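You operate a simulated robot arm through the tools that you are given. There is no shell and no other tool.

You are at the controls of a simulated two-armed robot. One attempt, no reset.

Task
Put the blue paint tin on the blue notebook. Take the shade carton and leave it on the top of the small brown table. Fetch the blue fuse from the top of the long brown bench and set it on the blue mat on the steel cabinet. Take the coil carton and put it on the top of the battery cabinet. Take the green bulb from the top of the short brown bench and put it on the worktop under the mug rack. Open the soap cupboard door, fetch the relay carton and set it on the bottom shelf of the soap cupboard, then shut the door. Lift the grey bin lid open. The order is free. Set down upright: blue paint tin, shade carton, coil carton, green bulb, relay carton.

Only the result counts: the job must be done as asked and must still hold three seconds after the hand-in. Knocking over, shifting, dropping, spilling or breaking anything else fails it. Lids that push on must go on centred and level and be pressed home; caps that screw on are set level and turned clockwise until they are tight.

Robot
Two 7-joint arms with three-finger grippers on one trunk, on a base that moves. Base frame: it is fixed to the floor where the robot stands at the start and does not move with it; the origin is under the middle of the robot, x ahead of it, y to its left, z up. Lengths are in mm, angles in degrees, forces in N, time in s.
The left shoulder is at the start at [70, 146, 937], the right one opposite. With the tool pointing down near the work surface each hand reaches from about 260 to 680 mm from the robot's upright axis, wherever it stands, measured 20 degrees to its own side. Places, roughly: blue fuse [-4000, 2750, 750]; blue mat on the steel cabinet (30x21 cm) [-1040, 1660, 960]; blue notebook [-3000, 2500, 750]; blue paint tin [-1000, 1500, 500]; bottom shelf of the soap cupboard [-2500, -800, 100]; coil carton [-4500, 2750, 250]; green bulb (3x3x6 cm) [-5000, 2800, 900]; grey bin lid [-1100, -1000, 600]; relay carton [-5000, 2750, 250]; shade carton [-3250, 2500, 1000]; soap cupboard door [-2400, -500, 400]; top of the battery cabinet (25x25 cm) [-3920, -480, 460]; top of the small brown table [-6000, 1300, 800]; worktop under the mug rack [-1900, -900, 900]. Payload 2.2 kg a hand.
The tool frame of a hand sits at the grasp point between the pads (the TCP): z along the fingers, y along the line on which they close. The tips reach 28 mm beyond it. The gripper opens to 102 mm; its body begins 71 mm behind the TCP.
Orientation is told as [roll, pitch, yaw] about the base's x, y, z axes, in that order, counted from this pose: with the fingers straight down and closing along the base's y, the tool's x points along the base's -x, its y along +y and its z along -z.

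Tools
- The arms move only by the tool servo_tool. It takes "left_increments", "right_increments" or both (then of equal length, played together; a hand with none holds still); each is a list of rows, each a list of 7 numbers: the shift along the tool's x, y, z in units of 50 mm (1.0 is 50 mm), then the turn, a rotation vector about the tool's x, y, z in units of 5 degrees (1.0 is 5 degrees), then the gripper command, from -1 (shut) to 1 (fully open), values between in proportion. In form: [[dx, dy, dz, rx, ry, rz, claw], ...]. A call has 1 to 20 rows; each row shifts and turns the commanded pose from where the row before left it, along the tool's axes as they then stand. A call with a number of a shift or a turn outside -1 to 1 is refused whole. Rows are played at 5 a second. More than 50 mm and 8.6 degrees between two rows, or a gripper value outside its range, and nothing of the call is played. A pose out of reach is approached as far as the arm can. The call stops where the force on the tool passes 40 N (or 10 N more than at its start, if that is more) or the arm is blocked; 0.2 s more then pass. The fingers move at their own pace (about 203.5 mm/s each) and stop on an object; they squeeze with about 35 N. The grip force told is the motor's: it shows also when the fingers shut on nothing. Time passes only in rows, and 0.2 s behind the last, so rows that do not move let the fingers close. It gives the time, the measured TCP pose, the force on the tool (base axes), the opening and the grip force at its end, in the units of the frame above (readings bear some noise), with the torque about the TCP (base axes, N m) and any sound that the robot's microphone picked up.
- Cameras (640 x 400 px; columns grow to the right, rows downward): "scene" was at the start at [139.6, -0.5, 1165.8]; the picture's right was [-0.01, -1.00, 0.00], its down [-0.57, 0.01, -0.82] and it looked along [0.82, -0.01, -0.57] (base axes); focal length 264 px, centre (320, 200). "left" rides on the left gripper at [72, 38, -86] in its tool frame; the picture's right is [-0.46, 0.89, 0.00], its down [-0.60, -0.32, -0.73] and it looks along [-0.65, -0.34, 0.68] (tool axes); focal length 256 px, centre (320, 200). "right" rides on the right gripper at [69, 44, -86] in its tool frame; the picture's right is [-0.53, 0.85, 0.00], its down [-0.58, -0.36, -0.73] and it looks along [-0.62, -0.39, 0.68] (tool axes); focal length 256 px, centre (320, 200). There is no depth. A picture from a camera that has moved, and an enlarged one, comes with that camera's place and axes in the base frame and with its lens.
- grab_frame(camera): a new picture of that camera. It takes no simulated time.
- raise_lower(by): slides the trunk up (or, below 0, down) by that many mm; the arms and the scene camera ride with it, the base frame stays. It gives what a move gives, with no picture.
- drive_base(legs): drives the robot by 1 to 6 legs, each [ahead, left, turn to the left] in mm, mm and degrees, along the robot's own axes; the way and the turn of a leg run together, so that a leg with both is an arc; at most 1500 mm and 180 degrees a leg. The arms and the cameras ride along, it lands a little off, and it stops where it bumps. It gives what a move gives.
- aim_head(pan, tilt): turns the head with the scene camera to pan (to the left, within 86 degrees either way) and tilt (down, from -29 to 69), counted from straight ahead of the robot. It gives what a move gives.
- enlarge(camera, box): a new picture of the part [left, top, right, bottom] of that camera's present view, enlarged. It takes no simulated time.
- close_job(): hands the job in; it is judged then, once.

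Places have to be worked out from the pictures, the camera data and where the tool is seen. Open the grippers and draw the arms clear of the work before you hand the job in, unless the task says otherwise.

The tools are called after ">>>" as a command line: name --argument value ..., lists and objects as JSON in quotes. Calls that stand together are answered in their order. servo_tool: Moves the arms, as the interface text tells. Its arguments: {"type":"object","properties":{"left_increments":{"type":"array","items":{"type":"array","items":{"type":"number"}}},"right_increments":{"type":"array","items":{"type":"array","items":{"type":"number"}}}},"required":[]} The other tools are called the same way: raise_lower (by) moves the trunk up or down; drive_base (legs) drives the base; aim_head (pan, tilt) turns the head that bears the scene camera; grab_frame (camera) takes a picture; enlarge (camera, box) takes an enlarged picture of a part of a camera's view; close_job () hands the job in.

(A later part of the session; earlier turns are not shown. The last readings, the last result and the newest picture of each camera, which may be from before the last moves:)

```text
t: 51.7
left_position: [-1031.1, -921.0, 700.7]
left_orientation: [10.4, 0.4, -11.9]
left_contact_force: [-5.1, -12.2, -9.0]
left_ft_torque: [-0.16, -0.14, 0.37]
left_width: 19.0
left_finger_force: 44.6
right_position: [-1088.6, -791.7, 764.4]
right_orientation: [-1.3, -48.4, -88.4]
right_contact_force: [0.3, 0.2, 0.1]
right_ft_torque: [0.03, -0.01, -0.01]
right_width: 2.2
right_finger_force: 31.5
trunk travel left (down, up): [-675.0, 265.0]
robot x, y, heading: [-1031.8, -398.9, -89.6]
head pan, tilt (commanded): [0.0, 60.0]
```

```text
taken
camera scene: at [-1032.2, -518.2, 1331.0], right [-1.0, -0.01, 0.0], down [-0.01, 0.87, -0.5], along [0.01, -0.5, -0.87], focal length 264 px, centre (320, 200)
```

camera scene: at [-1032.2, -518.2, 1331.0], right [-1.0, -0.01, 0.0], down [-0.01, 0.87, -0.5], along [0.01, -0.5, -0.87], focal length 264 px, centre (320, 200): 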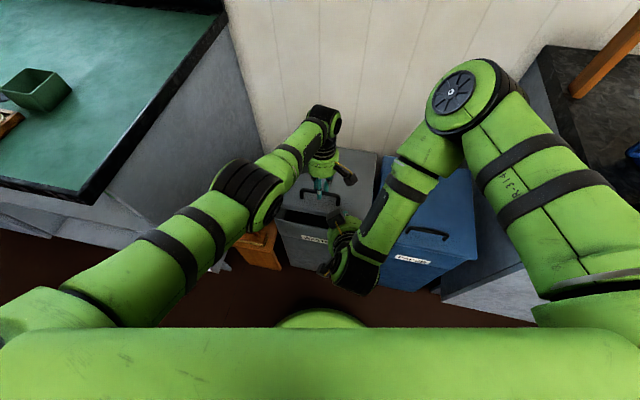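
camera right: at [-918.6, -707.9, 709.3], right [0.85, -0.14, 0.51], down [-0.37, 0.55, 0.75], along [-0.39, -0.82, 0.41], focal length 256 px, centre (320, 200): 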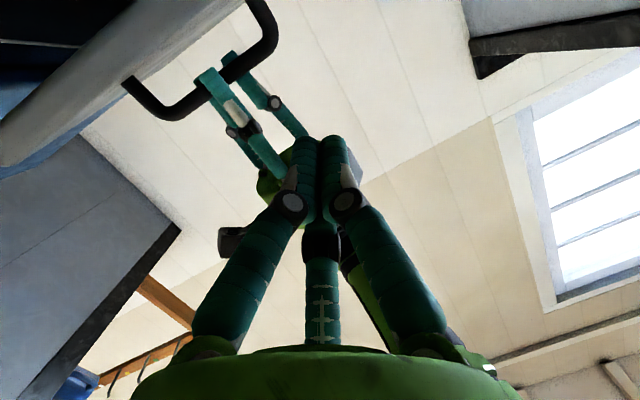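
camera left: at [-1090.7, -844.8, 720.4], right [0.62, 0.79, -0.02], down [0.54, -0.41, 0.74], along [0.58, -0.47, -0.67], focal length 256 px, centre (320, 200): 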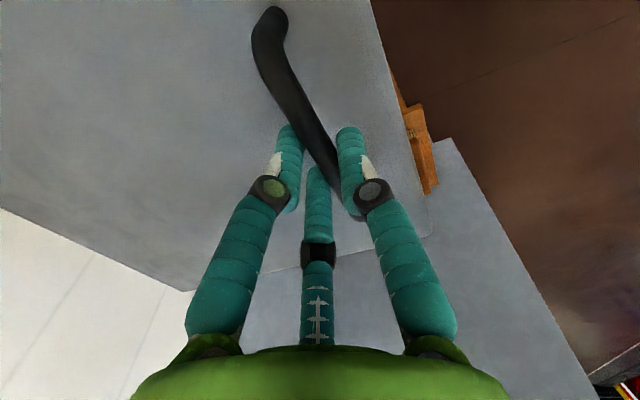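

The arms are untangled. I lift the lid further with the left hand without rotating it (letting the bar pivot in the fingers), about 13° more.

>>> servo_tool --left_increments '[[0, -0.105, -0.275, 0, 0, 0, -1], [0, -0.105, -0.275, 0, 0, 0, -1], [0, -0.105, -0.275, 0, 0, 0, -1], [0, -0.105, -0.275, 0, 0, 0, -1]]'

>>> grab_frame --camera "scene"

>>> grab_frame --camera "right"

```text
t: 52.7
left_position: [-1036.0, -948.7, 749.5]
left_orientation: [10.1, 0.7, -12.1]
left_contact_force: [-16.8, -25.5, -23.0]
left_ft_torque: [-0.66, -0.55, 0.47]
left_width: 19.4
left_finger_force: 44.5
left hand out of reach, approached as far as the arm can: row 3
right_position: [-1088.1, -793.8, 761.7]
right_orientation: [-1.1, -48.2, -88.5]
right_contact_force: [0.7, -0.6, 0.0]
right_ft_torque: [-0.01, -0.01, -0.01]
right_width: 1.9
right_finger_force: 31.4
trunk travel left (down, up): [-675.0, 265.0]
robot x, y, heading: [-1037.0, -398.6, -89.5]
head pan, tilt (commanded): [0.0, 60.0]
```

```text
taken
camera scene: at [-1034.3, -523.8, 1330.2], right [-1.0, -0.01, 0.0], down [-0.01, 0.87, -0.49], along [0.01, -0.49, -0.87], focal length 264 px, centre (320, 200)
```

scene: 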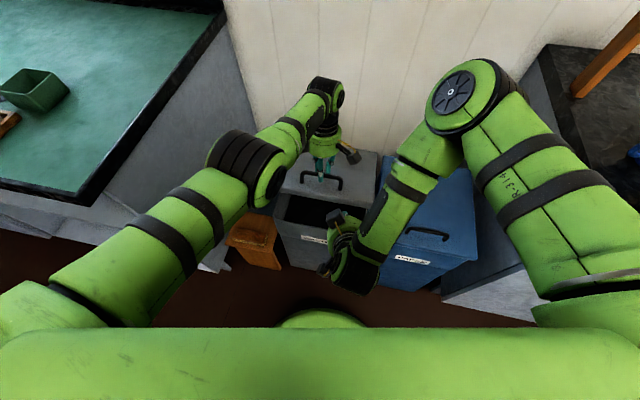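

```text
taken
camera right: at [-1045.9, -683.7, 767.4], right [0.85, -0.35, 0.39], down [-0.36, 0.16, 0.92], along [-0.38, -0.93, 0.01], focal length 256 px, centre (320, 200)
```

right: 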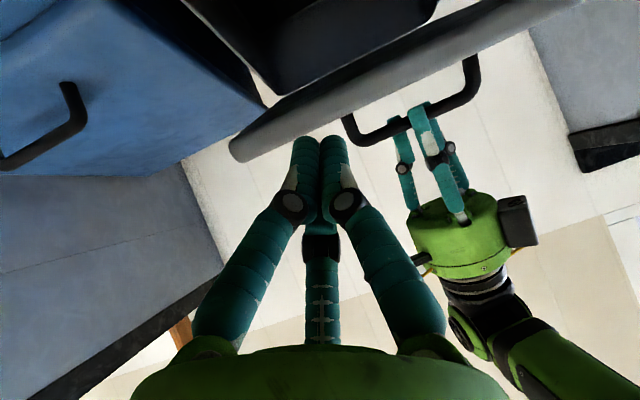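

The lid is now about 27° open with its front edge near [-1090, -867, 698–725]. I reduce the right hand's tilt to 30° (easier to reach and better for pushing) and lower it in front of the edge step by step.

>>> servo_tool --right_increments '[[0, 0, 0, 0, 0.915, 0, -1], [0, 0, 0, 0, 0.915, 0, -1], [0, 0, 0, 0, 0.915, 0, -1], [0, 0, 0, 0, 0.915, 0, -1], [0.293, 0, 0.655, 0, 0, 0, -1]]'

```text
t: 53.9
left_position: [-1037.3, -948.3, 751.3]
left_orientation: [10.1, 0.7, -12.1]
left_contact_force: [-22.1, -26.4, -23.9]
left_ft_torque: [-0.51, 0.23, 0.61]
left_width: 19.3
left_finger_force: 44.7
right_position: [-1090.3, -798.3, 725.6]
right_orientation: [-0.8, -29.8, -88.8]
right_contact_force: [0.5, 0.5, -0.5]
right_ft_torque: [0.0, -0.03, -0.01]
right_width: 2.0
right_finger_force: 31.3
trunk travel left (down, up): [-675.0, 265.0]
robot x, y, heading: [-1035.7, -401.0, -89.3]
head pan, tilt (commanded): [0.0, 60.0]
```

Reachable at this tilt. I go down the remaining 70 mm and look from the right hand camera.

>>> servo_tool --right_increments '[[0.293, 0, 0.655, 0, 0, 0, -1], [0.293, 0, 0.655, 0, 0, 0, -1]]'

>>> grab_frame --camera "right"

>>> enlarge --camera "scene" --box '[240, 100, 480, 300]'

```text
t: 54.5
left_position: [-1037.4, -947.5, 750.8]
left_orientation: [10.0, 0.8, -12.0]
left_contact_force: [-22.3, -26.2, -23.8]
left_ft_torque: [-0.51, 0.58, 0.67]
left_width: 18.9
left_finger_force: 44.3
right_position: [-1090.1, -805.1, 655.6]
right_orientation: [-0.7, -29.9, -88.8]
right_contact_force: [-1.1, 0.4, 0.3]
right_ft_torque: [0.04, 0.04, 0.0]
right_width: 2.0
right_finger_force: 31.6
trunk travel left (down, up): [-675.0, 265.0]
robot x, y, heading: [-1035.9, -399.9, -89.8]
head pan, tilt (commanded): [0.0, 60.0]
```

```text
taken
camera right: at [-1046.1, -702.3, 694.3], right [0.85, -0.45, 0.26], down [-0.35, -0.14, 0.93], along [-0.38, -0.88, -0.28], focal length 256 px, centre (320, 200)
```

right: 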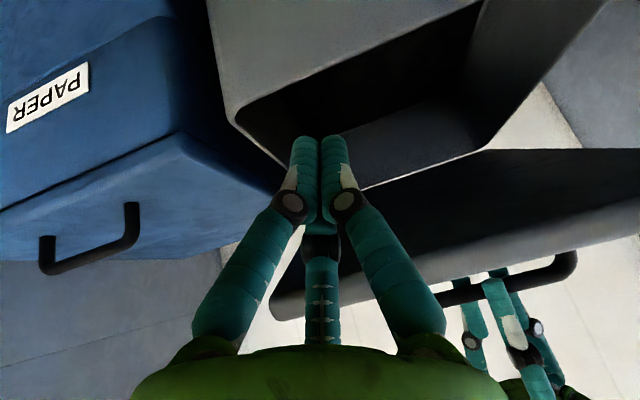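

```text
2.00 times, centred on (360, 200) of scene
camera zoom: at [-1034.7, -523.6, 1330.5], right [-1.0, -0.01, 0.0], down [-0.01, 0.87, -0.49], along [0.01, -0.49, -0.87], focal length 527 px, centre (240, 200)
```

zoom: 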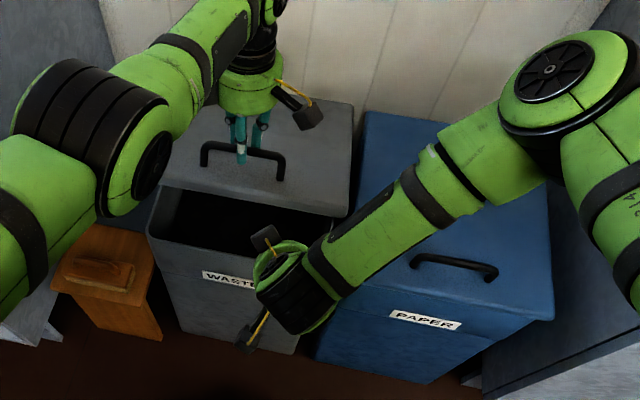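

The right fingers are now in front of the opening, below the lid's edge. I move them forward 40 mm under the lid and watch the force.

>>> servo_tool --right_increments '[[-0.346, 0, 0.2, 0, 0, 0, -1], [-0.346, 0, 0.2, 0, 0, 0, -1], [-0.173, 0, 0.1, 0, 0, 0, -1]]'

>>> grab_frame --camera "right"

```text
t: 55.3
left_position: [-1037.2, -948.7, 751.6]
left_orientation: [9.8, 0.7, -12.2]
left_contact_force: [-22.2, -24.9, -23.5]
left_ft_torque: [-0.47, 0.74, 0.69]
left_width: 19.4
left_finger_force: 43.8
right_position: [-1089.7, -855.7, 655.5]
right_orientation: [-0.8, -29.8, -89.0]
right_contact_force: [1.3, 0.2, -0.2]
right_ft_torque: [0.0, 0.0, 0.0]
right_width: 2.5
right_finger_force: 31.3
trunk travel left (down, up): [-675.0, 265.0]
robot x, y, heading: [-1031.2, -397.5, -89.6]
head pan, tilt (commanded): [0.0, 60.0]
```

```text
taken
camera right: at [-1046.1, -752.5, 694.7], right [0.85, -0.45, 0.26], down [-0.35, -0.14, 0.93], along [-0.38, -0.88, -0.28], focal length 256 px, centre (320, 200)
```

right: 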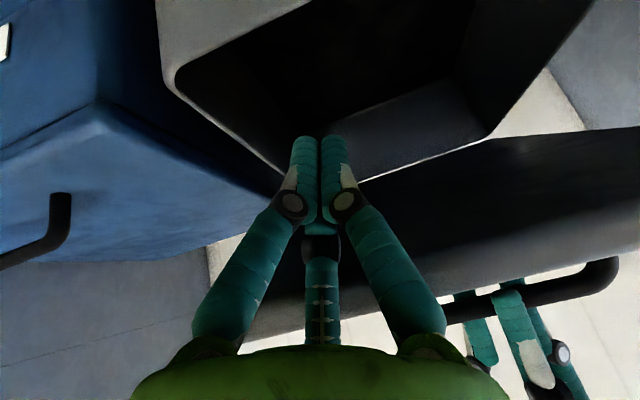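

No contact yet. I raise the right hand gently until it carries the lid's edge.

>>> servo_tool --right_increments '[[-0.15, 0, -0.26, 0, 0, 0, -1], [-0.15, 0, -0.26, 0, 0, 0, -1], [-0.15, 0, -0.26, 0, 0, 0, -1]]'

>>> grab_frame --camera "right"

```text
t: 56.1
left_position: [-1037.9, -950.5, 753.3]
left_orientation: [9.5, 0.6, -12.1]
left_contact_force: [-23.5, -29.7, -13.9]
left_ft_torque: [-0.54, 0.63, 0.72]
left_width: 19.6
left_finger_force: 43.9
right_position: [-1089.0, -852.5, 699.8]
right_orientation: [-0.8, -29.4, -88.8]
right_contact_force: [0.9, 6.0, -7.0]
right_ft_torque: [0.1, -0.06, -0.04]
right_width: 2.1
right_finger_force: 31.5
trunk travel left (down, up): [-675.0, 265.0]
robot x, y, heading: [-1032.1, -400.5, -89.5]
head pan, tilt (commanded): [0.0, 60.0]
```

```text
taken
camera right: at [-1045.4, -749.9, 739.6], right [0.85, -0.45, 0.25], down [-0.35, -0.15, 0.92], along [-0.38, -0.88, -0.28], focal length 256 px, centre (320, 200)
```

right: 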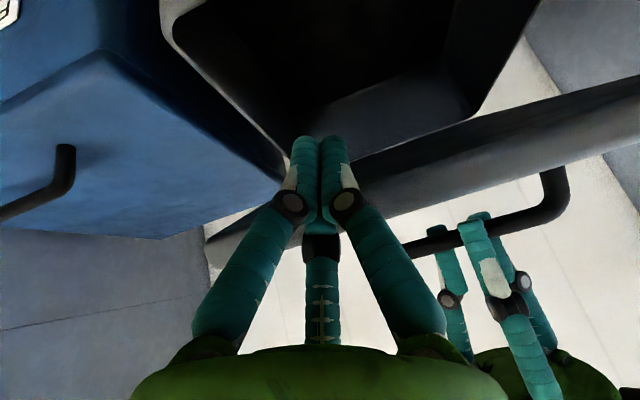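

The right fingers now touch the lid's edge (6–7 N). I raise them a little more to take the load, then open the left gripper and withdraw it upward.

>>> servo_tool --left_increments '[[0, 0, 0, 0, 0, 0, -1], [0, 0, 0, 0, 0, 0, 1], [0, 0, 0, 0, 0, 0, 1], [0, 0, 0, 0, 0, 0, 1], [0, 0, -0.5, 0, 0, 0, 1], [0, 0, -0.8, 0, 0, 0, 1]]' --right_increments '[[-0.1, 0, -0.15, 0, 0, 0, -1], [0, 0, 0, 0, 0, 0, -1], [0, 0, 0, 0, 0, 0, -1], [0, 0, 0, 0, 0, 0, -1], [0, 0, 0, 0, 0, 0, -1], [0, 0, 0, 0, 0, 0, -1]]'

>>> grab_frame --camera "scene"

>>> grab_frame --camera "right"

```text
t: 57.5
left_position: [-1034.9, -953.7, 818.5]
left_orientation: [10.4, 0.5, -12.1]
left_contact_force: [0.2, 0.0, -0.1]
left_ft_torque: [-0.03, -0.03, 0.02]
left_width: 102.0
left_finger_force: 0.1
right_position: [-1086.8, -852.3, 712.1]
right_orientation: [-1.0, -30.2, -88.7]
right_contact_force: [0.4, 2.6, 0.1]
right_ft_torque: [0.0, -0.04, 0.02]
right_width: 2.2
right_finger_force: 31.4
trunk travel left (down, up): [-675.0, 265.0]
robot x, y, heading: [-1034.6, -398.4, -89.7]
head pan, tilt (commanded): [0.0, 60.0]
```

```text
taken
camera scene: at [-1030.6, -514.6, 1331.4], right [-1.0, -0.01, 0.0], down [-0.01, 0.87, -0.5], along [0.0, -0.5, -0.87], focal length 264 px, centre (320, 200)
```

scene: 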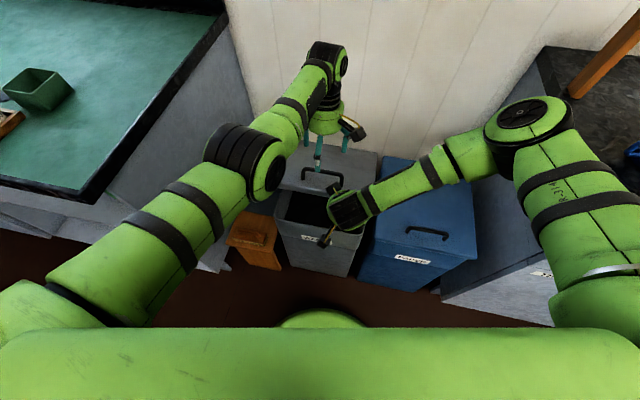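

```text
taken
camera right: at [-1043.2, -748.7, 751.4], right [0.86, -0.45, 0.26], down [-0.35, -0.13, 0.93], along [-0.38, -0.88, -0.27], focal length 256 px, centre (320, 200)
```

right: 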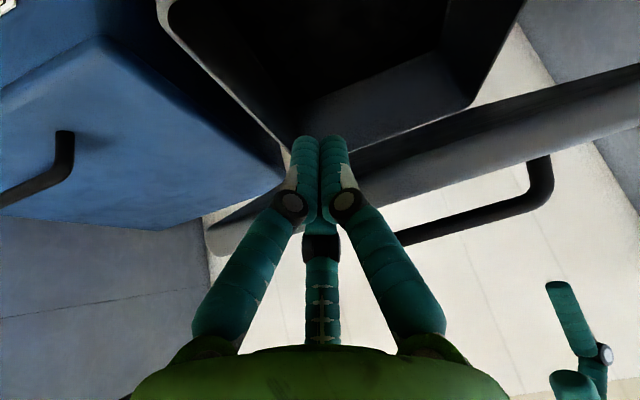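

The lid now rests lightly on the right fingers. I take the left hand away up and to the side, then push the lid back with the right hand along its arc.

>>> servo_tool --left_increments '[[-0.4375, 0.478, -0.675, 0, 0, 0, 1], [-0.4375, 0.478, -0.675, 0, 0, 0, 1], [-0.4375, 0.478, -0.675, 0, 0, 0, 1], [-0.4375, 0.478, -0.675, 0, 0, 0, 1], [0, 0, 0, 0, 0, 0, 1], [0, 0, 0, 0, 0, 0, 1], [0, 0, 0, 0, 0, 0, 1], [0, 0, 0, 0, 0, 0, 1], [0, 0, 0, 0, 0, 0, 1]]' --right_increments '[[0, 0, 0, 0, 0, 0, -1], [0, 0, 0, 0, 0, 0, -1], [0, 0, 0, 0, 0, 0, -1], [0, 0, 0, 0, 0, 0, -1], [-0.62, 0, 0.054, 0, 0, 0, -1], [-0.62, 0, 0.054, 0, 0, 0, -1], [-0.62, 0, 0.054, 0, 0, 0, -1], [-0.62, 0, 0.054, 0, 0, 0, -1], [-0.62, 0, 0.054, 0, 0, 0, -1]]'

>>> grab_frame --camera "scene"

>>> grab_frame --camera "right"

```text
t: 59.0
left_position: [-963.6, -919.6, 931.2]
left_orientation: [10.3, 0.3, -12.0]
left_contact_force: [-0.3, -0.6, -0.6]
left_ft_torque: [0.1, 0.01, 0.0]
left_width: 102.1
left_finger_force: 0.1
left hand out of reach, approached as far as the arm can: row 1, 2
right_position: [-1082.9, -909.4, 742.7]
right_orientation: [-1.1, -29.5, -88.7]
right_contact_force: [-8.4, 27.5, 17.8]
right_ft_torque: [-0.95, -0.09, -0.34]
right_width: 2.0
right_finger_force: 30.8
trunk travel left (down, up): [-675.0, 265.0]
robot x, y, heading: [-1033.9, -395.9, -89.7]
head pan, tilt (commanded): [0.0, 60.0]
stopped in row 7 (right hand): the force on the tool passed its limit at 53 N (the readings are from after the stop); the commanded pose is now the measured one
```

```text
taken
camera scene: at [-1030.9, -512.3, 1331.6], right [-1.0, -0.01, 0.0], down [-0.01, 0.87, -0.5], along [0.0, -0.5, -0.87], focal length 264 px, centre (320, 200)
```

scene: 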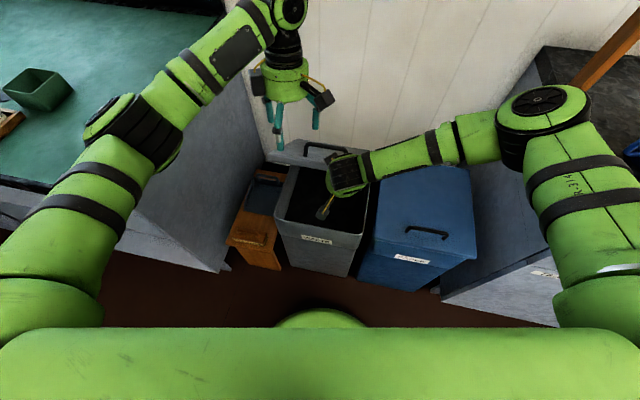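

```text
taken
camera right: at [-1040.4, -805.0, 782.6], right [0.86, -0.45, 0.25], down [-0.35, -0.15, 0.93], along [-0.38, -0.88, -0.28], focal length 256 px, centre (320, 200)
```

right: 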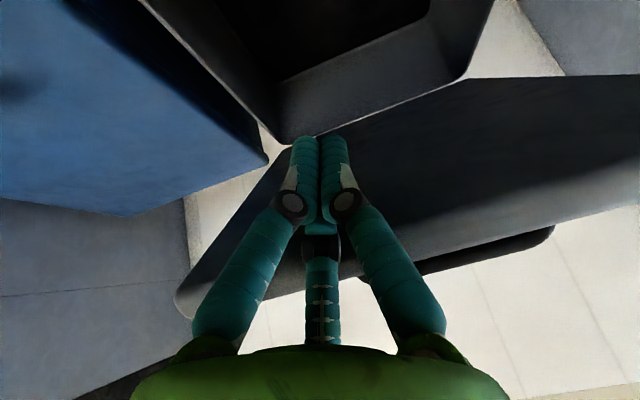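

The lid is now around 45–50° open; the stop came from pushing quickly. I continue more slowly, 10 mm per row.

>>> servo_tool --right_increments '[[-0.2, 0, 0.02, 0, 0, 0, -1], [-0.2, 0, 0.02, 0, 0, 0, -1], [-0.2, 0, 0.02, 0, 0, 0, -1], [-0.2, 0, 0.03, 0, 0, 0, -1], [-0.2, 0, 0.04, 0, 0, 0, -1], [-0.2, 0, 0.05, 0, 0, 0, -1], [-0.2, 0, 0.06, 0, 0, 0, -1], [-0.2, 0, 0.07, 0, 0, 0, -1], [-0.2, 0, 0.08, 0, 0, 0, -1], [-0.2, 0, 0.08, 0, 0, 0, -1]]'

>>> grab_frame --camera "scene"

>>> grab_frame --camera "right"

```text
t: 59.5
left_position: [-965.4, -917.3, 934.7]
left_orientation: [10.1, 0.3, -12.1]
left_contact_force: [-0.1, -0.3, 0.6]
left_ft_torque: [0.01, -0.01, 0.01]
left_width: 102.1
left_finger_force: 0.1
right_position: [-1084.4, -914.4, 749.8]
right_orientation: [-1.1, -29.3, -88.7]
right_contact_force: [-5.1, 27.3, 19.5]
right_ft_torque: [-0.89, 0.02, -0.27]
right_width: 2.0
right_finger_force: 31.7
trunk travel left (down, up): [-675.0, 265.0]
robot x, y, heading: [-1034.9, -398.0, -89.6]
head pan, tilt (commanded): [0.0, 60.0]
stopped in row 2 (right hand): the force on the tool passed its limit at 49 N (the readings are from after the stop); the commanded pose is now the measured one
```

```text
taken
camera scene: at [-1032.4, -506.5, 1332.3], right [-1.0, -0.01, 0.0], down [0.0, 0.86, -0.51], along [0.0, -0.51, -0.86], focal length 264 px, centre (320, 200)
```

scene: 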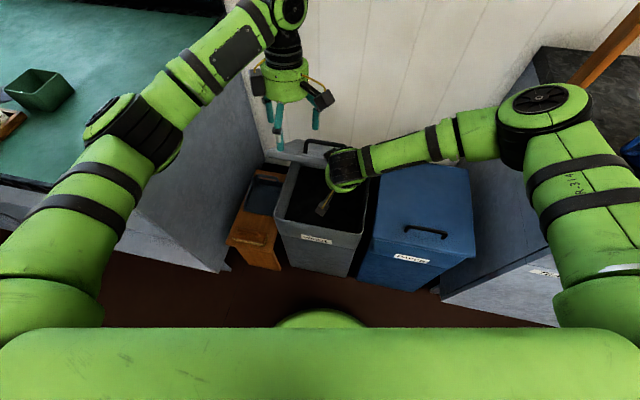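

```text
taken
camera right: at [-1040.6, -811.1, 790.2], right [0.86, -0.45, 0.25], down [-0.35, -0.15, 0.93], along [-0.38, -0.88, -0.29], focal length 256 px, centre (320, 200)
```

right: 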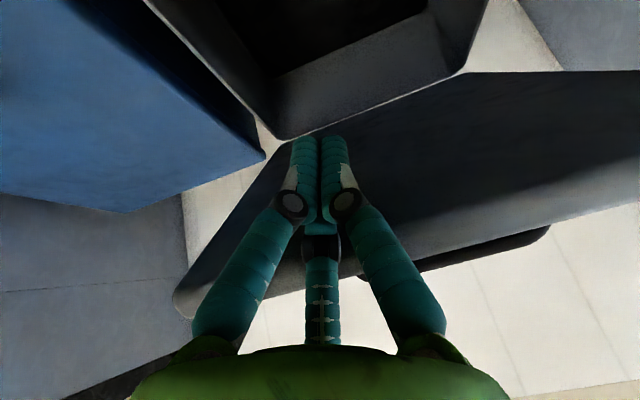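

The reaction force points along the lid plane, so the lid's edge has slid up against my palm at about 41° open. I back the fingers out 25 mm along their axis and then follow the true edge arc with more upward motion.

>>> servo_tool --right_increments '[[0, 0, -0.25, 0, 0, 0, -1], [0, 0, -0.25, 0, 0, 0, -1], [-0.25, 0, -0.05, 0, 0, 0, -1], [-0.25, 0, -0.05, 0, 0, 0, -1], [-0.25, 0, -0.05, 0, 0, 0, -1], [-0.25, 0, -0.05, 0, 0, 0, -1]]'

>>> grab_frame --camera "scene"

>>> grab_frame --camera "right"

```text
t: 60.9
left_position: [-963.9, -923.1, 930.6]
left_orientation: [10.5, 0.5, -12.2]
left_contact_force: [0.1, 0.0, -0.2]
left_ft_torque: [0.03, 0.01, 0.0]
left_width: 102.2
left_finger_force: 0.0
right_position: [-1083.5, -948.5, 803.8]
right_orientation: [-1.1, -29.3, -88.7]
right_contact_force: [-0.7, 0.9, -1.7]
right_ft_torque: [0.01, -0.02, -0.02]
right_width: 2.0
right_finger_force: 31.5
trunk travel left (down, up): [-675.0, 265.0]
robot x, y, heading: [-1035.4, -397.8, -89.7]
head pan, tilt (commanded): [0.0, 60.0]
```

```text
taken
camera scene: at [-1031.0, -514.4, 1331.4], right [-1.0, -0.01, 0.0], down [-0.01, 0.87, -0.5], along [0.0, -0.5, -0.87], focal length 264 px, centre (320, 200)
```

scene: 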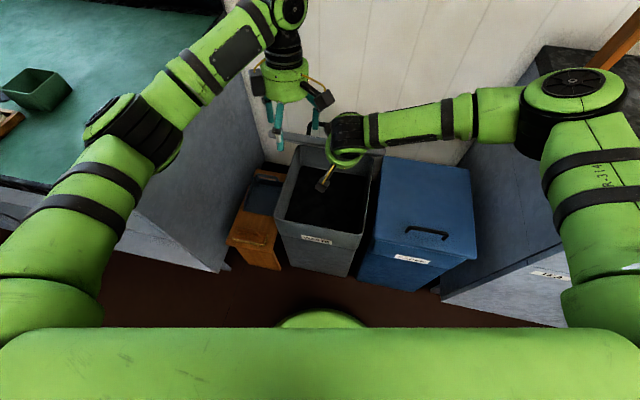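

```text
taken
camera right: at [-1039.7, -845.3, 842.8], right [0.86, -0.46, 0.25], down [-0.35, -0.15, 0.93], along [-0.39, -0.88, -0.29], focal length 256 px, centre (320, 200)
```

right: 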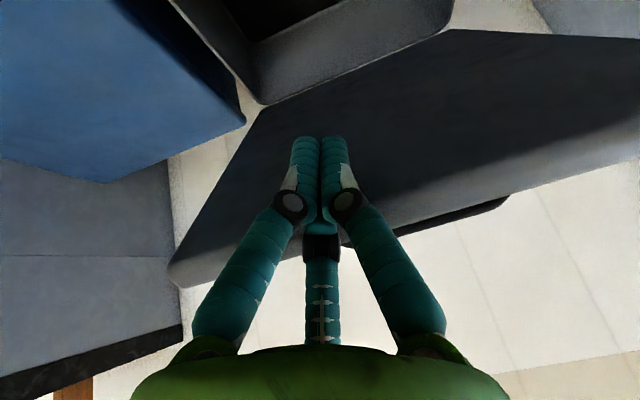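

The lid is at about 55–60° and the force is low. I move the left hand out of the lid's way, then keep pushing the lid back level toward vertical.

>>> servo_tool --left_increments '[[-0.09, 0.79, 0.04, 0, 0, 0, 1], [-0.09, 0.79, 0.04, 0, 0, 0, 1], [-0.09, 0.79, 0.04, 0, 0, 0, 1], [-0.09, 0.79, 0.04, 0, 0, 0, 1], [0, 0, 0, 0, 0, 0, 1], [0, 0, 0, 0, 0, 0, 1], [0, 0, 0, 0, 0, 0, 1], [0, 0, 0, 0, 0, 0, 1], [0, 0, 0, 0, 0, 0, 1]]' --right_increments '[[0, 0, 0, 0, 0, 0, -1], [0, 0, 0, 0, 0, 0, -1], [0, 0, 0, 0, 0, 0, -1], [0, 0, 0, 0, 0, 0, -1], [-0.252, 0, 0.15, 0, 0, 0, -1], [-0.252, 0, 0.15, 0, 0, 0, -1], [-0.252, 0, 0.15, 0, 0, 0, -1], [-0.252, 0, 0.15, 0, 0, 0, -1], [-0.252, 0, 0.15, 0, 0, 0, -1]]'

>>> grab_frame --camera "scene"

>>> grab_frame --camera "right"

```text
t: 62.9
left_position: [-914.7, -772.9, 952.1]
left_orientation: [10.5, 0.3, -12.1]
left_contact_force: [-0.5, -0.5, -0.4]
left_ft_torque: [0.01, 0.0, -0.01]
left_width: 102.1
left_finger_force: 0.1
right_position: [-1083.2, -1021.0, 800.0]
right_orientation: [-1.0, -29.3, -88.8]
right_contact_force: [-0.5, 1.0, 0.3]
right_ft_torque: [-0.06, -0.02, -0.05]
right_width: 2.3
right_finger_force: 31.7
trunk travel left (down, up): [-675.0, 265.0]
robot x, y, heading: [-1033.9, -395.0, -89.7]
head pan, tilt (commanded): [0.0, 60.0]
```

```text
taken
camera scene: at [-1030.9, -512.9, 1331.4], right [-1.0, -0.01, 0.0], down [-0.01, 0.87, -0.5], along [0.0, -0.5, -0.87], focal length 264 px, centre (320, 200)
```

scene: 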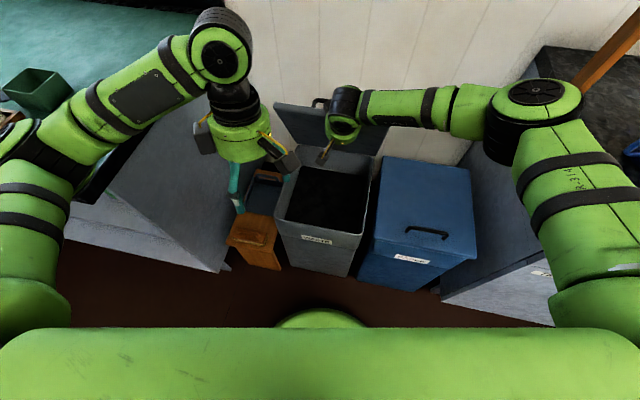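

```text
taken
camera right: at [-1038.6, -917.3, 840.9], right [0.86, -0.46, 0.25], down [-0.35, -0.15, 0.93], along [-0.39, -0.88, -0.29], focal length 256 px, centre (320, 200)
```

right: 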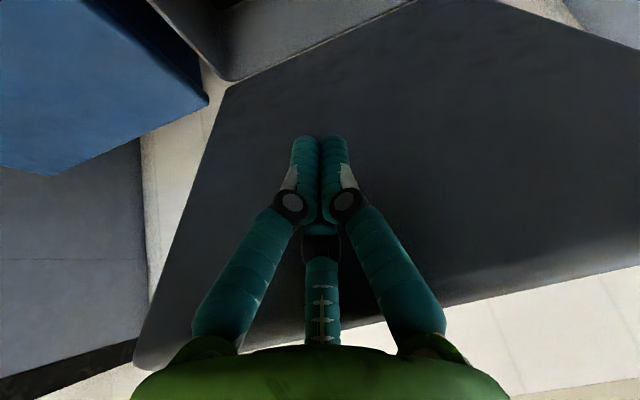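

The lid is at around 75° now, with little force. I keep pushing another 90 mm.

>>> servo_tool --right_increments '[[-0.252, 0, 0.15, 0, 0, 0, -1], [-0.252, 0, 0.15, 0, 0, 0, -1], [-0.252, 0, 0.15, 0, 0, 0, -1], [-0.252, 0, 0.15, 0, 0, 0, -1], [-0.252, 0, 0.15, 0, 0, 0, -1], [-0.252, 0, 0.15, 0, 0, 0, -1]]'

>>> grab_frame --camera "scene"

>>> grab_frame --camera "right"

```text
t: 64.3
left_position: [-913.3, -772.3, 950.0]
left_orientation: [10.4, 0.6, -12.0]
left_contact_force: [-0.1, 0.2, -0.3]
left_ft_torque: [0.0, 0.05, 0.02]
left_width: 102.1
left_finger_force: 0.0
right_position: [-1080.0, -1110.0, 797.3]
right_orientation: [-1.2, -29.2, -88.7]
right_contact_force: [-0.2, 0.4, -0.9]
right_ft_torque: [0.01, 0.06, -0.01]
right_width: 2.2
right_finger_force: 31.6
trunk travel left (down, up): [-675.0, 265.0]
robot x, y, heading: [-1032.9, -399.4, -89.8]
head pan, tilt (commanded): [0.0, 60.0]
```

```text
taken
camera scene: at [-1029.6, -515.1, 1331.3], right [-1.0, -0.01, 0.0], down [-0.01, 0.87, -0.5], along [0.0, -0.5, -0.87], focal length 264 px, centre (320, 200)
```

scene: 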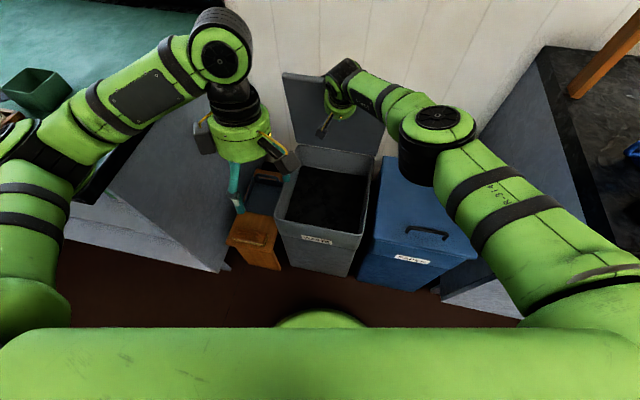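

```text
taken
camera right: at [-1036.6, -1006.0, 837.4], right [0.86, -0.45, 0.25], down [-0.35, -0.15, 0.93], along [-0.38, -0.88, -0.29], focal length 256 px, centre (320, 200)
```

right: 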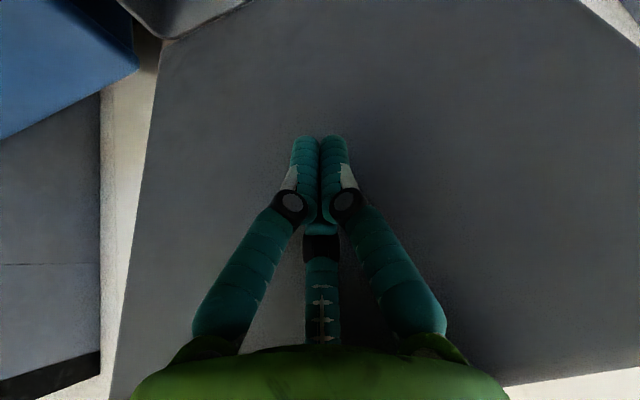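

The lid looks to be near or past vertical. I draw the right hand back to see whether it stays.

>>> servo_tool --right_increments '[[0.5, 0, -0.3, 0, 0, 0, -1], [0.5, 0, -0.3, 0, 0, 0, -1], [0.5, 0, -0.3, 0, 0, 0, -1], [0.5, 0, -0.3, 0, 0, 0, -1], [0.5, 0, -0.3, 0, 0, 0, -1], [0.5, 0, -0.3, 0, 0, 0, -1]]'

>>> grab_frame --camera "scene"

>>> grab_frame --camera "right"

```text
t: 65.7
left_position: [-915.9, -772.5, 952.0]
left_orientation: [10.4, 0.3, -12.0]
left_contact_force: [-0.2, 0.4, 0.4]
left_ft_torque: [-0.04, -0.01, 0.0]
left_width: 101.9
left_finger_force: 0.1
right_position: [-1085.1, -935.4, 803.9]
right_orientation: [-1.1, -29.3, -88.9]
right_contact_force: [-0.2, 0.4, -0.3]
right_ft_torque: [0.02, 0.0, 0.02]
right_width: 2.2
right_finger_force: 31.2
trunk travel left (down, up): [-675.0, 265.0]
robot x, y, heading: [-1026.6, -397.0, -89.6]
head pan, tilt (commanded): [0.0, 60.0]
```

```text
taken
camera scene: at [-1031.4, -513.8, 1331.4], right [-1.0, -0.01, 0.0], down [-0.01, 0.87, -0.5], along [0.0, -0.5, -0.87], focal length 264 px, centre (320, 200)
```

scene: 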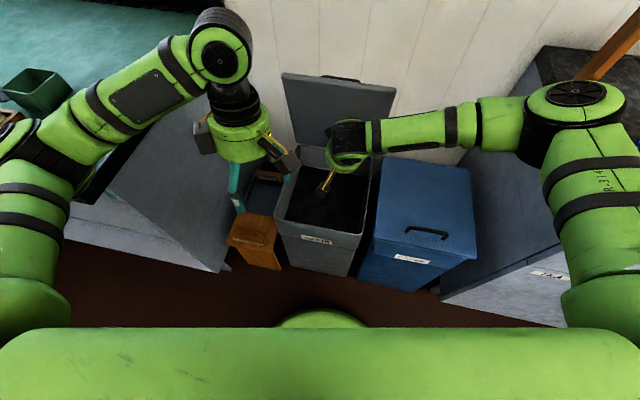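

```text
taken
camera right: at [-1040.2, -832.0, 843.2], right [0.85, -0.46, 0.25], down [-0.35, -0.15, 0.93], along [-0.39, -0.88, -0.28], focal length 256 px, centre (320, 200)
```

right: 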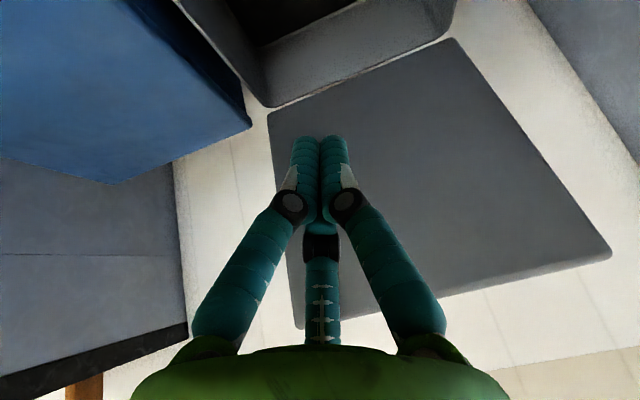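

The lid stands open at about 90°. To be sure it rests at its stop, I push it gently further back until I feel resistance.

>>> servo_tool --right_increments '[[-0.5, 0, 0.3, 0, 0, 0, -1], [-0.5, 0, 0.3, 0, 0, 0, -1], [-0.5, 0, 0.3, 0, 0, 0, -1], [-0.5, 0, 0.3, 0, 0, 0, -1], [-0.5, 0, 0.3, 0, 0, 0, -1], [-0.5, 0, 0.3, 0, 0, 0, -1], [-0.2, 0, 0.11, 0, 0, 0, -1], [-0.2, 0, 0.11, 0, 0, 0, -1], [-0.2, 0, 0.11, 0, 0, 0, -1], [-0.2, 0, 0.11, 0, 0, 0, -1]]'

>>> grab_frame --camera "scene"

```text
t: 67.9
left_position: [-914.5, -772.3, 951.2]
left_orientation: [10.3, 0.4, -12.1]
left_contact_force: [-0.8, 0.0, 0.5]
left_ft_torque: [0.01, -0.03, 0.0]
left_width: 101.9
left_finger_force: 0.0
right_position: [-1081.7, -1109.4, 798.3]
right_orientation: [-1.1, -29.2, -88.8]
right_contact_force: [-1.0, 0.0, 0.2]
right_ft_torque: [0.0, 0.01, 0.02]
right_width: 1.8
right_finger_force: 31.9
right hand out of reach, approached as far as the arm can: row 7, 8, 9, 10
trunk travel left (down, up): [-675.0, 265.0]
robot x, y, heading: [-1034.3, -397.9, -89.5]
head pan, tilt (commanded): [0.0, 60.0]
```

```text
taken
camera scene: at [-1031.3, -514.5, 1331.4], right [-1.0, -0.01, 0.0], down [-0.01, 0.87, -0.5], along [0.0, -0.5, -0.87], focal length 264 px, centre (320, 200)
```

scene: 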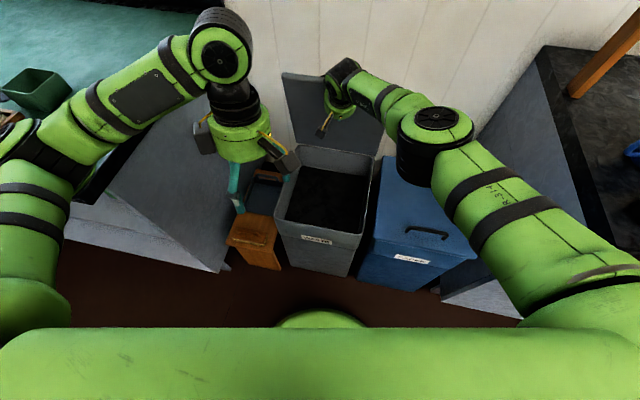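

The arm is at its reach limit and the lid no longer touches the fingers. I drive the base 50 mm ahead to push a bit more and feel for the stop.

>>> drive_base --legs '[[50, 0, 0]]'

>>> enlarge --camera "scene" --box '[240, 40, 440, 180]'

>>> grab_frame --camera "right"

```text
t: 68.8
left_position: [-914.1, -820.8, 951.7]
left_orientation: [10.3, 0.4, -12.1]
left_contact_force: [-0.3, 0.0, -0.8]
left_ft_torque: [-0.04, 0.0, 0.0]
left_width: 101.7
left_finger_force: 0.0
right_position: [-1081.0, -1157.3, 799.3]
right_orientation: [-1.1, -29.3, -88.7]
right_contact_force: [-0.4, 1.0, 0.5]
right_ft_torque: [-0.02, 0.02, 0.02]
right_width: 2.2
right_finger_force: 31.2
trunk travel left (down, up): [-675.0, 265.0]
robot x, y, heading: [-1030.4, -450.1, -89.5]
head pan, tilt (commanded): [0.0, 60.0]
```

```text
2.86 times, centred on (340, 110) of scene
camera zoom: at [-1030.8, -561.8, 1331.6], right [-1.0, -0.01, 0.0], down [-0.01, 0.87, -0.5], along [0.0, -0.5, -0.87], focal length 753 px, centre (263, 457)
```

zoom: 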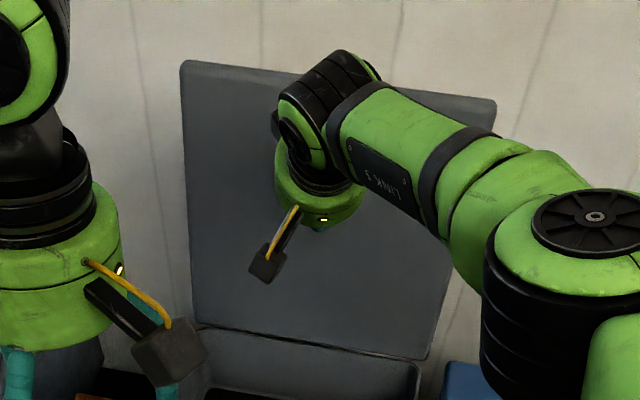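

```text
taken
camera right: at [-1037.0, -1054.6, 839.3], right [0.86, -0.46, 0.25], down [-0.35, -0.15, 0.93], along [-0.39, -0.88, -0.28], focal length 256 px, centre (320, 200)
```

right: 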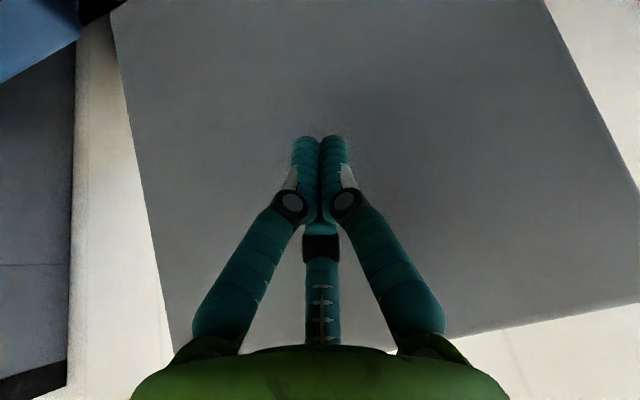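

Even with the fingertips past y≈-1170 the lid isn't touching, so it leans back past vertical and rests on its stop: the bin lid is open. I back the base straight out.

>>> drive_base --legs '[[-500, 0, 0]]'

>>> grab_frame --camera "scene"

```text
t: 71.8
left_position: [-916.6, -323.6, 951.6]
left_orientation: [10.5, 0.6, -12.0]
left_contact_force: [0.2, 0.6, 0.7]
left_ft_torque: [0.02, 0.0, 0.0]
left_width: 101.8
left_finger_force: 0.0
right_position: [-1084.5, -660.2, 797.9]
right_orientation: [-1.1, -29.4, -88.7]
right_contact_force: [-1.2, 0.5, 0.3]
right_ft_torque: [0.0, -0.02, 0.0]
right_width: 2.1
right_finger_force: 31.3
trunk travel left (down, up): [-675.0, 265.0]
robot x, y, heading: [-1034.1, 54.1, -89.8]
head pan, tilt (commanded): [0.0, 60.0]
```

```text
taken
camera scene: at [-1034.4, -65.2, 1331.3], right [-1.0, -0.01, 0.0], down [-0.01, 0.87, -0.5], along [0.0, -0.5, -0.87], focal length 264 px, centre (320, 200)
```

scene: 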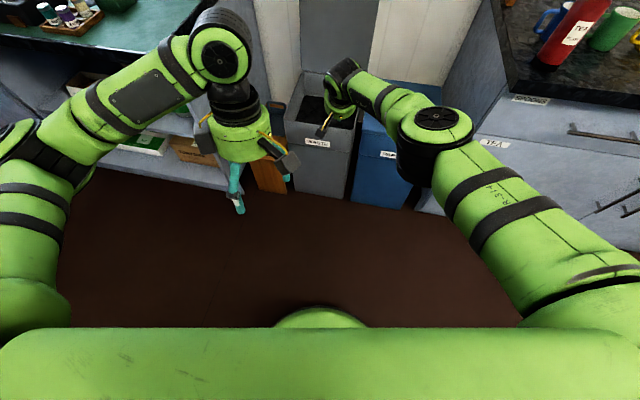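

The lid stays open on its own. I return both hands to a compact, downward-pointing carrying pose.

>>> servo_tool --left_increments '[[0, 0, 0, 1, 0, 0, 1], [0, 0, 0, 1, 0, 0, 1], [0, 0, 0, 0, 0, 0.975, 1], [0, 0, 0, 0, 0, 0.975, 1], [0, 0, 0, 0, 0, 0.975, 1], [0, 0, 0, 0, 0, 0.975, 1], [0, 0, 0, 0, 0, 0.975, 1], [0, 0, 0, 0, 0, 0.975, 1], [0, 0, 0, 0, 0, 0.975, 1], [0, 0, 0, 0, 0, 0.975, 1], [0, 0, 0, 0, 0, 0.975, 1], [0, 0, 0, 0, 0, 0.975, 1], [0, 0, 0, 0, 0, 0.975, 1], [0, 0, 0, 0, 0, 0.975, 1], [0, 0, 0, 0, 0, 0.975, 1], [0, 0, 0, 0, 0, 0.975, 1], [0, 0, 0, 0, 0, 0.975, 1], [0, 0, 0, 0, 0, 0.975, 1], [-0.28, 0.54, -0.43, 0, 0, 0, 1], [-0.28, 0.54, -0.43, 0, 0, 0, 1]]' --right_increments '[[0, 0, 0, 0, 0.98, 0, -1], [0, 0, 0, 0, 0.98, 0, -1], [0, 0, 0, 0, 0.98, 0, -1], [0, 0, 0, 0, 0.98, 0, -1], [0, 0, 0, 0, 0.98, 0, -1], [0, 0, 0, 0, 0.98, 0, -1], [0.72, -0.2, -0.46, 0, 0, 0, 1], [0.72, -0.2, -0.46, 0, 0, 0, 1], [0.72, -0.2, -0.46, 0, 0, 0, 1], [0.72, -0.2, -0.46, 0, 0, 0, 1], [0.72, -0.2, -0.46, 0, 0, 0, 1], [0.72, -0.2, -0.46, 0, 0, 0, 1], [0.72, -0.2, -0.46, 0, 0, 0, 1], [0.72, -0.2, -0.46, 0, 0, 0, 1], [0.72, -0.2, -0.46, 0, 0, 0, 1], [0, 0, 0, 0, 0, 0, 1], [0, 0, 0, 0, 0, 0, 1], [0, 0, 0, 0, 0, 0, 1], [0, 0, 0, 0, 0, 0, 1], [0, 0, 0, 0, 0, 0, 1]]'

>>> aim_head --pan 0 --tilt 30

>>> grab_frame --camera "scene"

```text
t: 76.0
left_position: [-862.8, -351.1, 993.7]
left_orientation: [-0.4, 0.5, -90.2]
left_contact_force: [-0.3, -0.8, -0.2]
left_ft_torque: [0.0, -0.02, 0.01]
left_width: 102.2
left_finger_force: 0.1
right_position: [-1127.2, -439.7, 933.1]
right_orientation: [-1.0, -4.9, -89.1]
right_contact_force: [0.0, 0.1, -0.4]
right_ft_torque: [-0.02, 0.02, 0.0]
right_width: 102.2
right_finger_force: 0.1
right hand out of reach, approached as far as the arm can: row 1, 2, 4, 5, 6, 7, 8, 9, 10, 11, 12
trunk travel left (down, up): [-675.0, 265.0]
robot x, y, heading: [-1041.9, 51.7, -89.5]
head pan, tilt (commanded): [0.0, 60.0]
```

```text
t: 76.9
left_position: [-863.1, -350.8, 992.7]
left_orientation: [-0.5, 0.5, -90.0]
left_contact_force: [-0.5, 0.3, 0.2]
left_ft_torque: [-0.02, -0.01, -0.02]
left_width: 102.1
left_finger_force: 0.0
right_position: [-1127.3, -440.0, 933.8]
right_orientation: [-0.8, -4.9, -89.2]
right_contact_force: [0.0, 0.0, -0.3]
right_ft_torque: [-0.01, 0.0, 0.03]
right_width: 102.0
right_finger_force: 0.1
trunk travel left (down, up): [-675.0, 265.0]
robot x, y, heading: [-1035.1, 51.0, -89.8]
head pan, tilt (commanded): [0.0, 30.0]
```

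```text
taken
camera scene: at [-1034.1, -88.6, 1373.4], right [-1.0, -0.01, 0.0], down [0.0, 0.5, -0.87], along [0.01, -0.87, -0.5], focal length 264 px, centre (320, 200)
```

scene: 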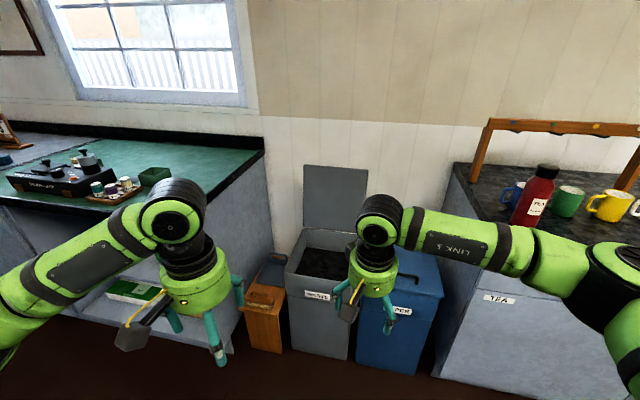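

The grey lid is open and stable. I level the right hand, turn the robot around to face the steel cabinet (+y) and look at the paint tins.

>>> servo_tool --right_increments '[[0, 0, 0, 0, 0.98, 0, 1], [0.667, -0.313, -0.447, 0, 0, 0, 1], [0.667, -0.313, -0.447, 0, 0, 0, 1], [0.667, -0.313, -0.447, 0, 0, 0, 1]]'

>>> drive_base --legs '[[0, 0, 90], [0, 0, 89.7]]'

>>> grab_frame --camera "scene"

```text
t: 77.9
left_position: [-863.5, -350.4, 994.1]
left_orientation: [-0.3, 0.5, -90.1]
left_contact_force: [-0.5, 0.4, -0.4]
left_ft_torque: [-0.01, -0.01, -0.04]
left_width: 102.1
left_finger_force: 0.1
right_position: [-1173.6, -338.0, 1002.8]
right_orientation: [-0.9, 0.0, -89.3]
right_contact_force: [1.1, 0.7, -0.7]
right_ft_torque: [-0.02, 0.03, 0.0]
right_width: 101.8
right_finger_force: 0.0
trunk travel left (down, up): [-675.0, 265.0]
robot x, y, heading: [-1033.7, 48.7, -89.4]
head pan, tilt (commanded): [0.0, 30.0]
```

```text
t: 86.0
left_position: [-1211.9, 451.8, 993.6]
left_orientation: [-0.4, 0.4, 90.2]
left_contact_force: [-0.8, 0.2, -0.4]
left_ft_torque: [-0.02, -0.03, -0.03]
left_width: 101.7
left_finger_force: 0.1
right_position: [-901.1, 442.5, 1000.8]
right_orientation: [-0.9, 0.0, 91.0]
right_contact_force: [0.4, -0.4, 0.0]
right_ft_torque: [-0.02, -0.04, 0.0]
right_width: 102.1
right_finger_force: 0.2
trunk travel left (down, up): [-675.0, 265.0]
robot x, y, heading: [-1038.2, 49.9, 91.0]
head pan, tilt (commanded): [0.0, 30.0]
```

```text
taken
camera scene: at [-1037.2, 192.2, 1373.5], right [1.0, 0.01, 0.0], down [0.01, -0.5, -0.87], along [-0.01, 0.87, -0.5], focal length 264 px, centre (320, 200)
```

scene: 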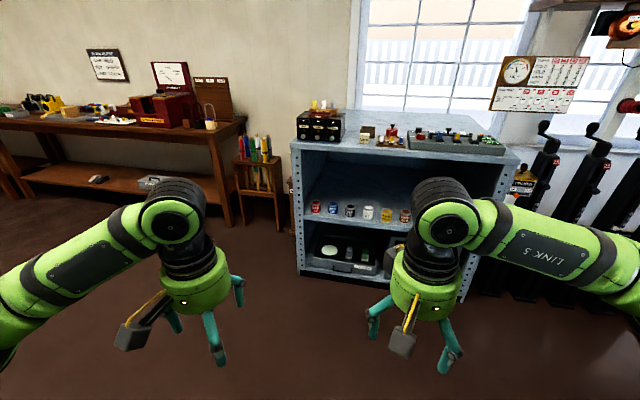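

>>> enlarge --camera "scene" --box '[280, 80, 520, 230]'

```text
2.67 times, centred on (400, 155) of scene
camera zoom: at [-1037.2, 192.2, 1373.5], right [1.0, 0.01, 0.0], down [0.01, -0.5, -0.87], along [-0.01, 0.87, -0.5], focal length 703 px, centre (107, 320)
```

zoom: 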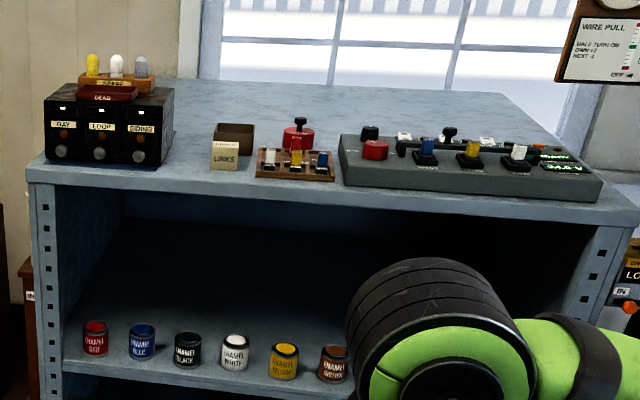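

The blue tin ("ENAMEL BLUE") is second from the left on the middle shelf, near x≈-974, y≈1545. I drive closer, keeping clear of the cabinet, and lower the trunk for a better look.

>>> drive_base --legs '[[780, 78, -1]]'

>>> grab_frame --camera "scene"

```text
t: 90.2
left_position: [-1290.4, 1229.6, 993.0]
left_orientation: [-0.4, 0.4, 89.3]
left_contact_force: [-0.1, -0.6, -0.3]
left_ft_torque: [-0.02, 0.02, 0.02]
left_width: 102.1
left_finger_force: 0.1
right_position: [-980.8, 1215.9, 1002.2]
right_orientation: [-1.0, -0.1, 90.2]
right_contact_force: [0.6, 0.1, 0.3]
right_ft_torque: [-0.01, 0.02, -0.06]
right_width: 102.1
right_finger_force: 0.0
trunk travel left (down, up): [-675.0, 265.0]
robot x, y, heading: [-1124.0, 829.7, 90.0]
head pan, tilt (commanded): [0.0, 30.0]
```

```text
taken
camera scene: at [-1118.7, 968.2, 1373.5], right [1.0, 0.0, 0.0], down [0.0, -0.5, -0.87], along [0.0, 0.87, -0.5], focal length 264 px, centre (320, 200)
```

scene: 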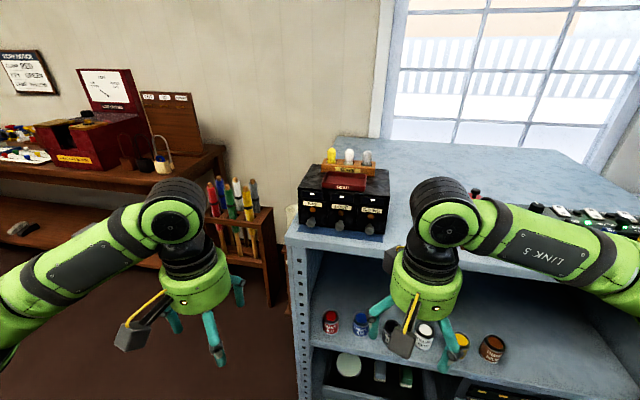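

I want to see the cabinet top and find the blue mat, so I raise the trunk and tilt the head down toward it.

>>> raise_lower --by 260

>>> aim_head --pan -15 --tilt 38

>>> grab_frame --camera "scene"

```text
t: 92.9
left_position: [-1290.5, 1231.1, 1253.4]
left_orientation: [-0.4, 0.5, 89.5]
left_contact_force: [0.0, 0.2, -0.3]
left_ft_torque: [0.03, -0.02, 0.04]
left_width: 101.9
left_finger_force: 0.0
right_position: [-981.0, 1217.6, 1260.9]
right_orientation: [-0.8, 0.0, 90.3]
right_contact_force: [-0.6, 1.1, -0.1]
right_ft_torque: [0.0, 0.02, -0.02]
right_width: 102.0
right_finger_force: 0.0
trunk travel left (down, up): [-935.0, 5.0]
robot x, y, heading: [-1118.2, 827.7, 90.2]
head pan, tilt (commanded): [0.0, 30.0]
```

```text
t: 93.6
left_position: [-1289.6, 1230.7, 1253.6]
left_orientation: [-0.3, 0.5, 89.4]
left_contact_force: [0.3, -0.8, 0.2]
left_ft_torque: [-0.01, 0.0, 0.0]
left_width: 102.1
left_finger_force: 0.0
right_position: [-980.8, 1217.7, 1261.3]
right_orientation: [-0.8, 0.0, 90.3]
right_contact_force: [-0.7, 1.1, -0.4]
right_ft_torque: [0.02, 0.01, -0.02]
right_width: 102.2
right_finger_force: 0.0
trunk travel left (down, up): [-935.0, 5.0]
robot x, y, heading: [-1119.2, 828.6, 89.9]
head pan, tilt (commanded): [-15.0, 38.0]
```

```text
taken
camera scene: at [-1096.4, 961.5, 1621.1], right [0.97, -0.26, 0.0], down [-0.16, -0.59, -0.79], along [0.2, 0.76, -0.62], focal length 264 px, centre (320, 200)
```

scene: 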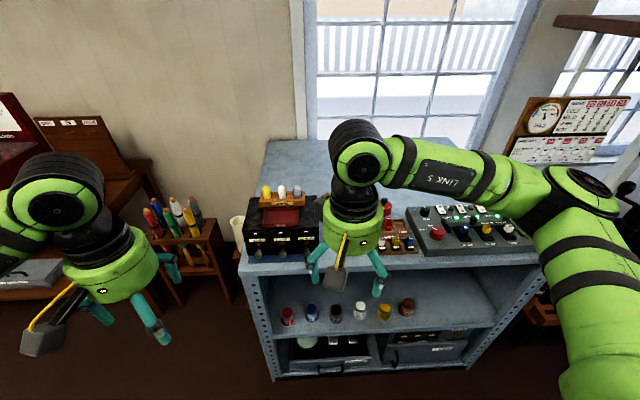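

>>> enlarge --camera "scene" --box '[230, 130, 430, 270]'

```text
2.86 times, centred on (330, 200) of scene
camera zoom: at [-1096.4, 961.5, 1621.1], right [0.97, -0.26, 0.0], down [-0.16, -0.59, -0.79], along [0.2, 0.76, -0.62], focal length 753 px, centre (291, 200)
```

zoom: 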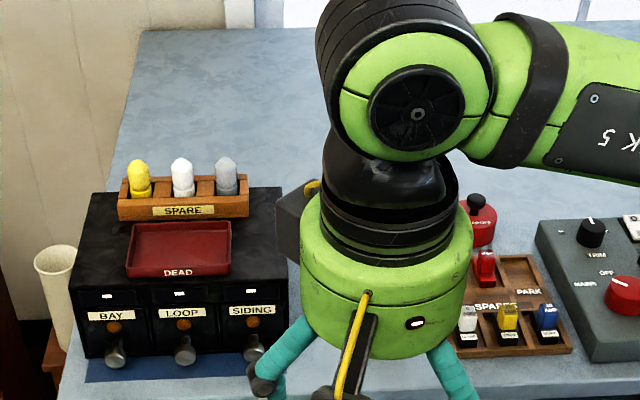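

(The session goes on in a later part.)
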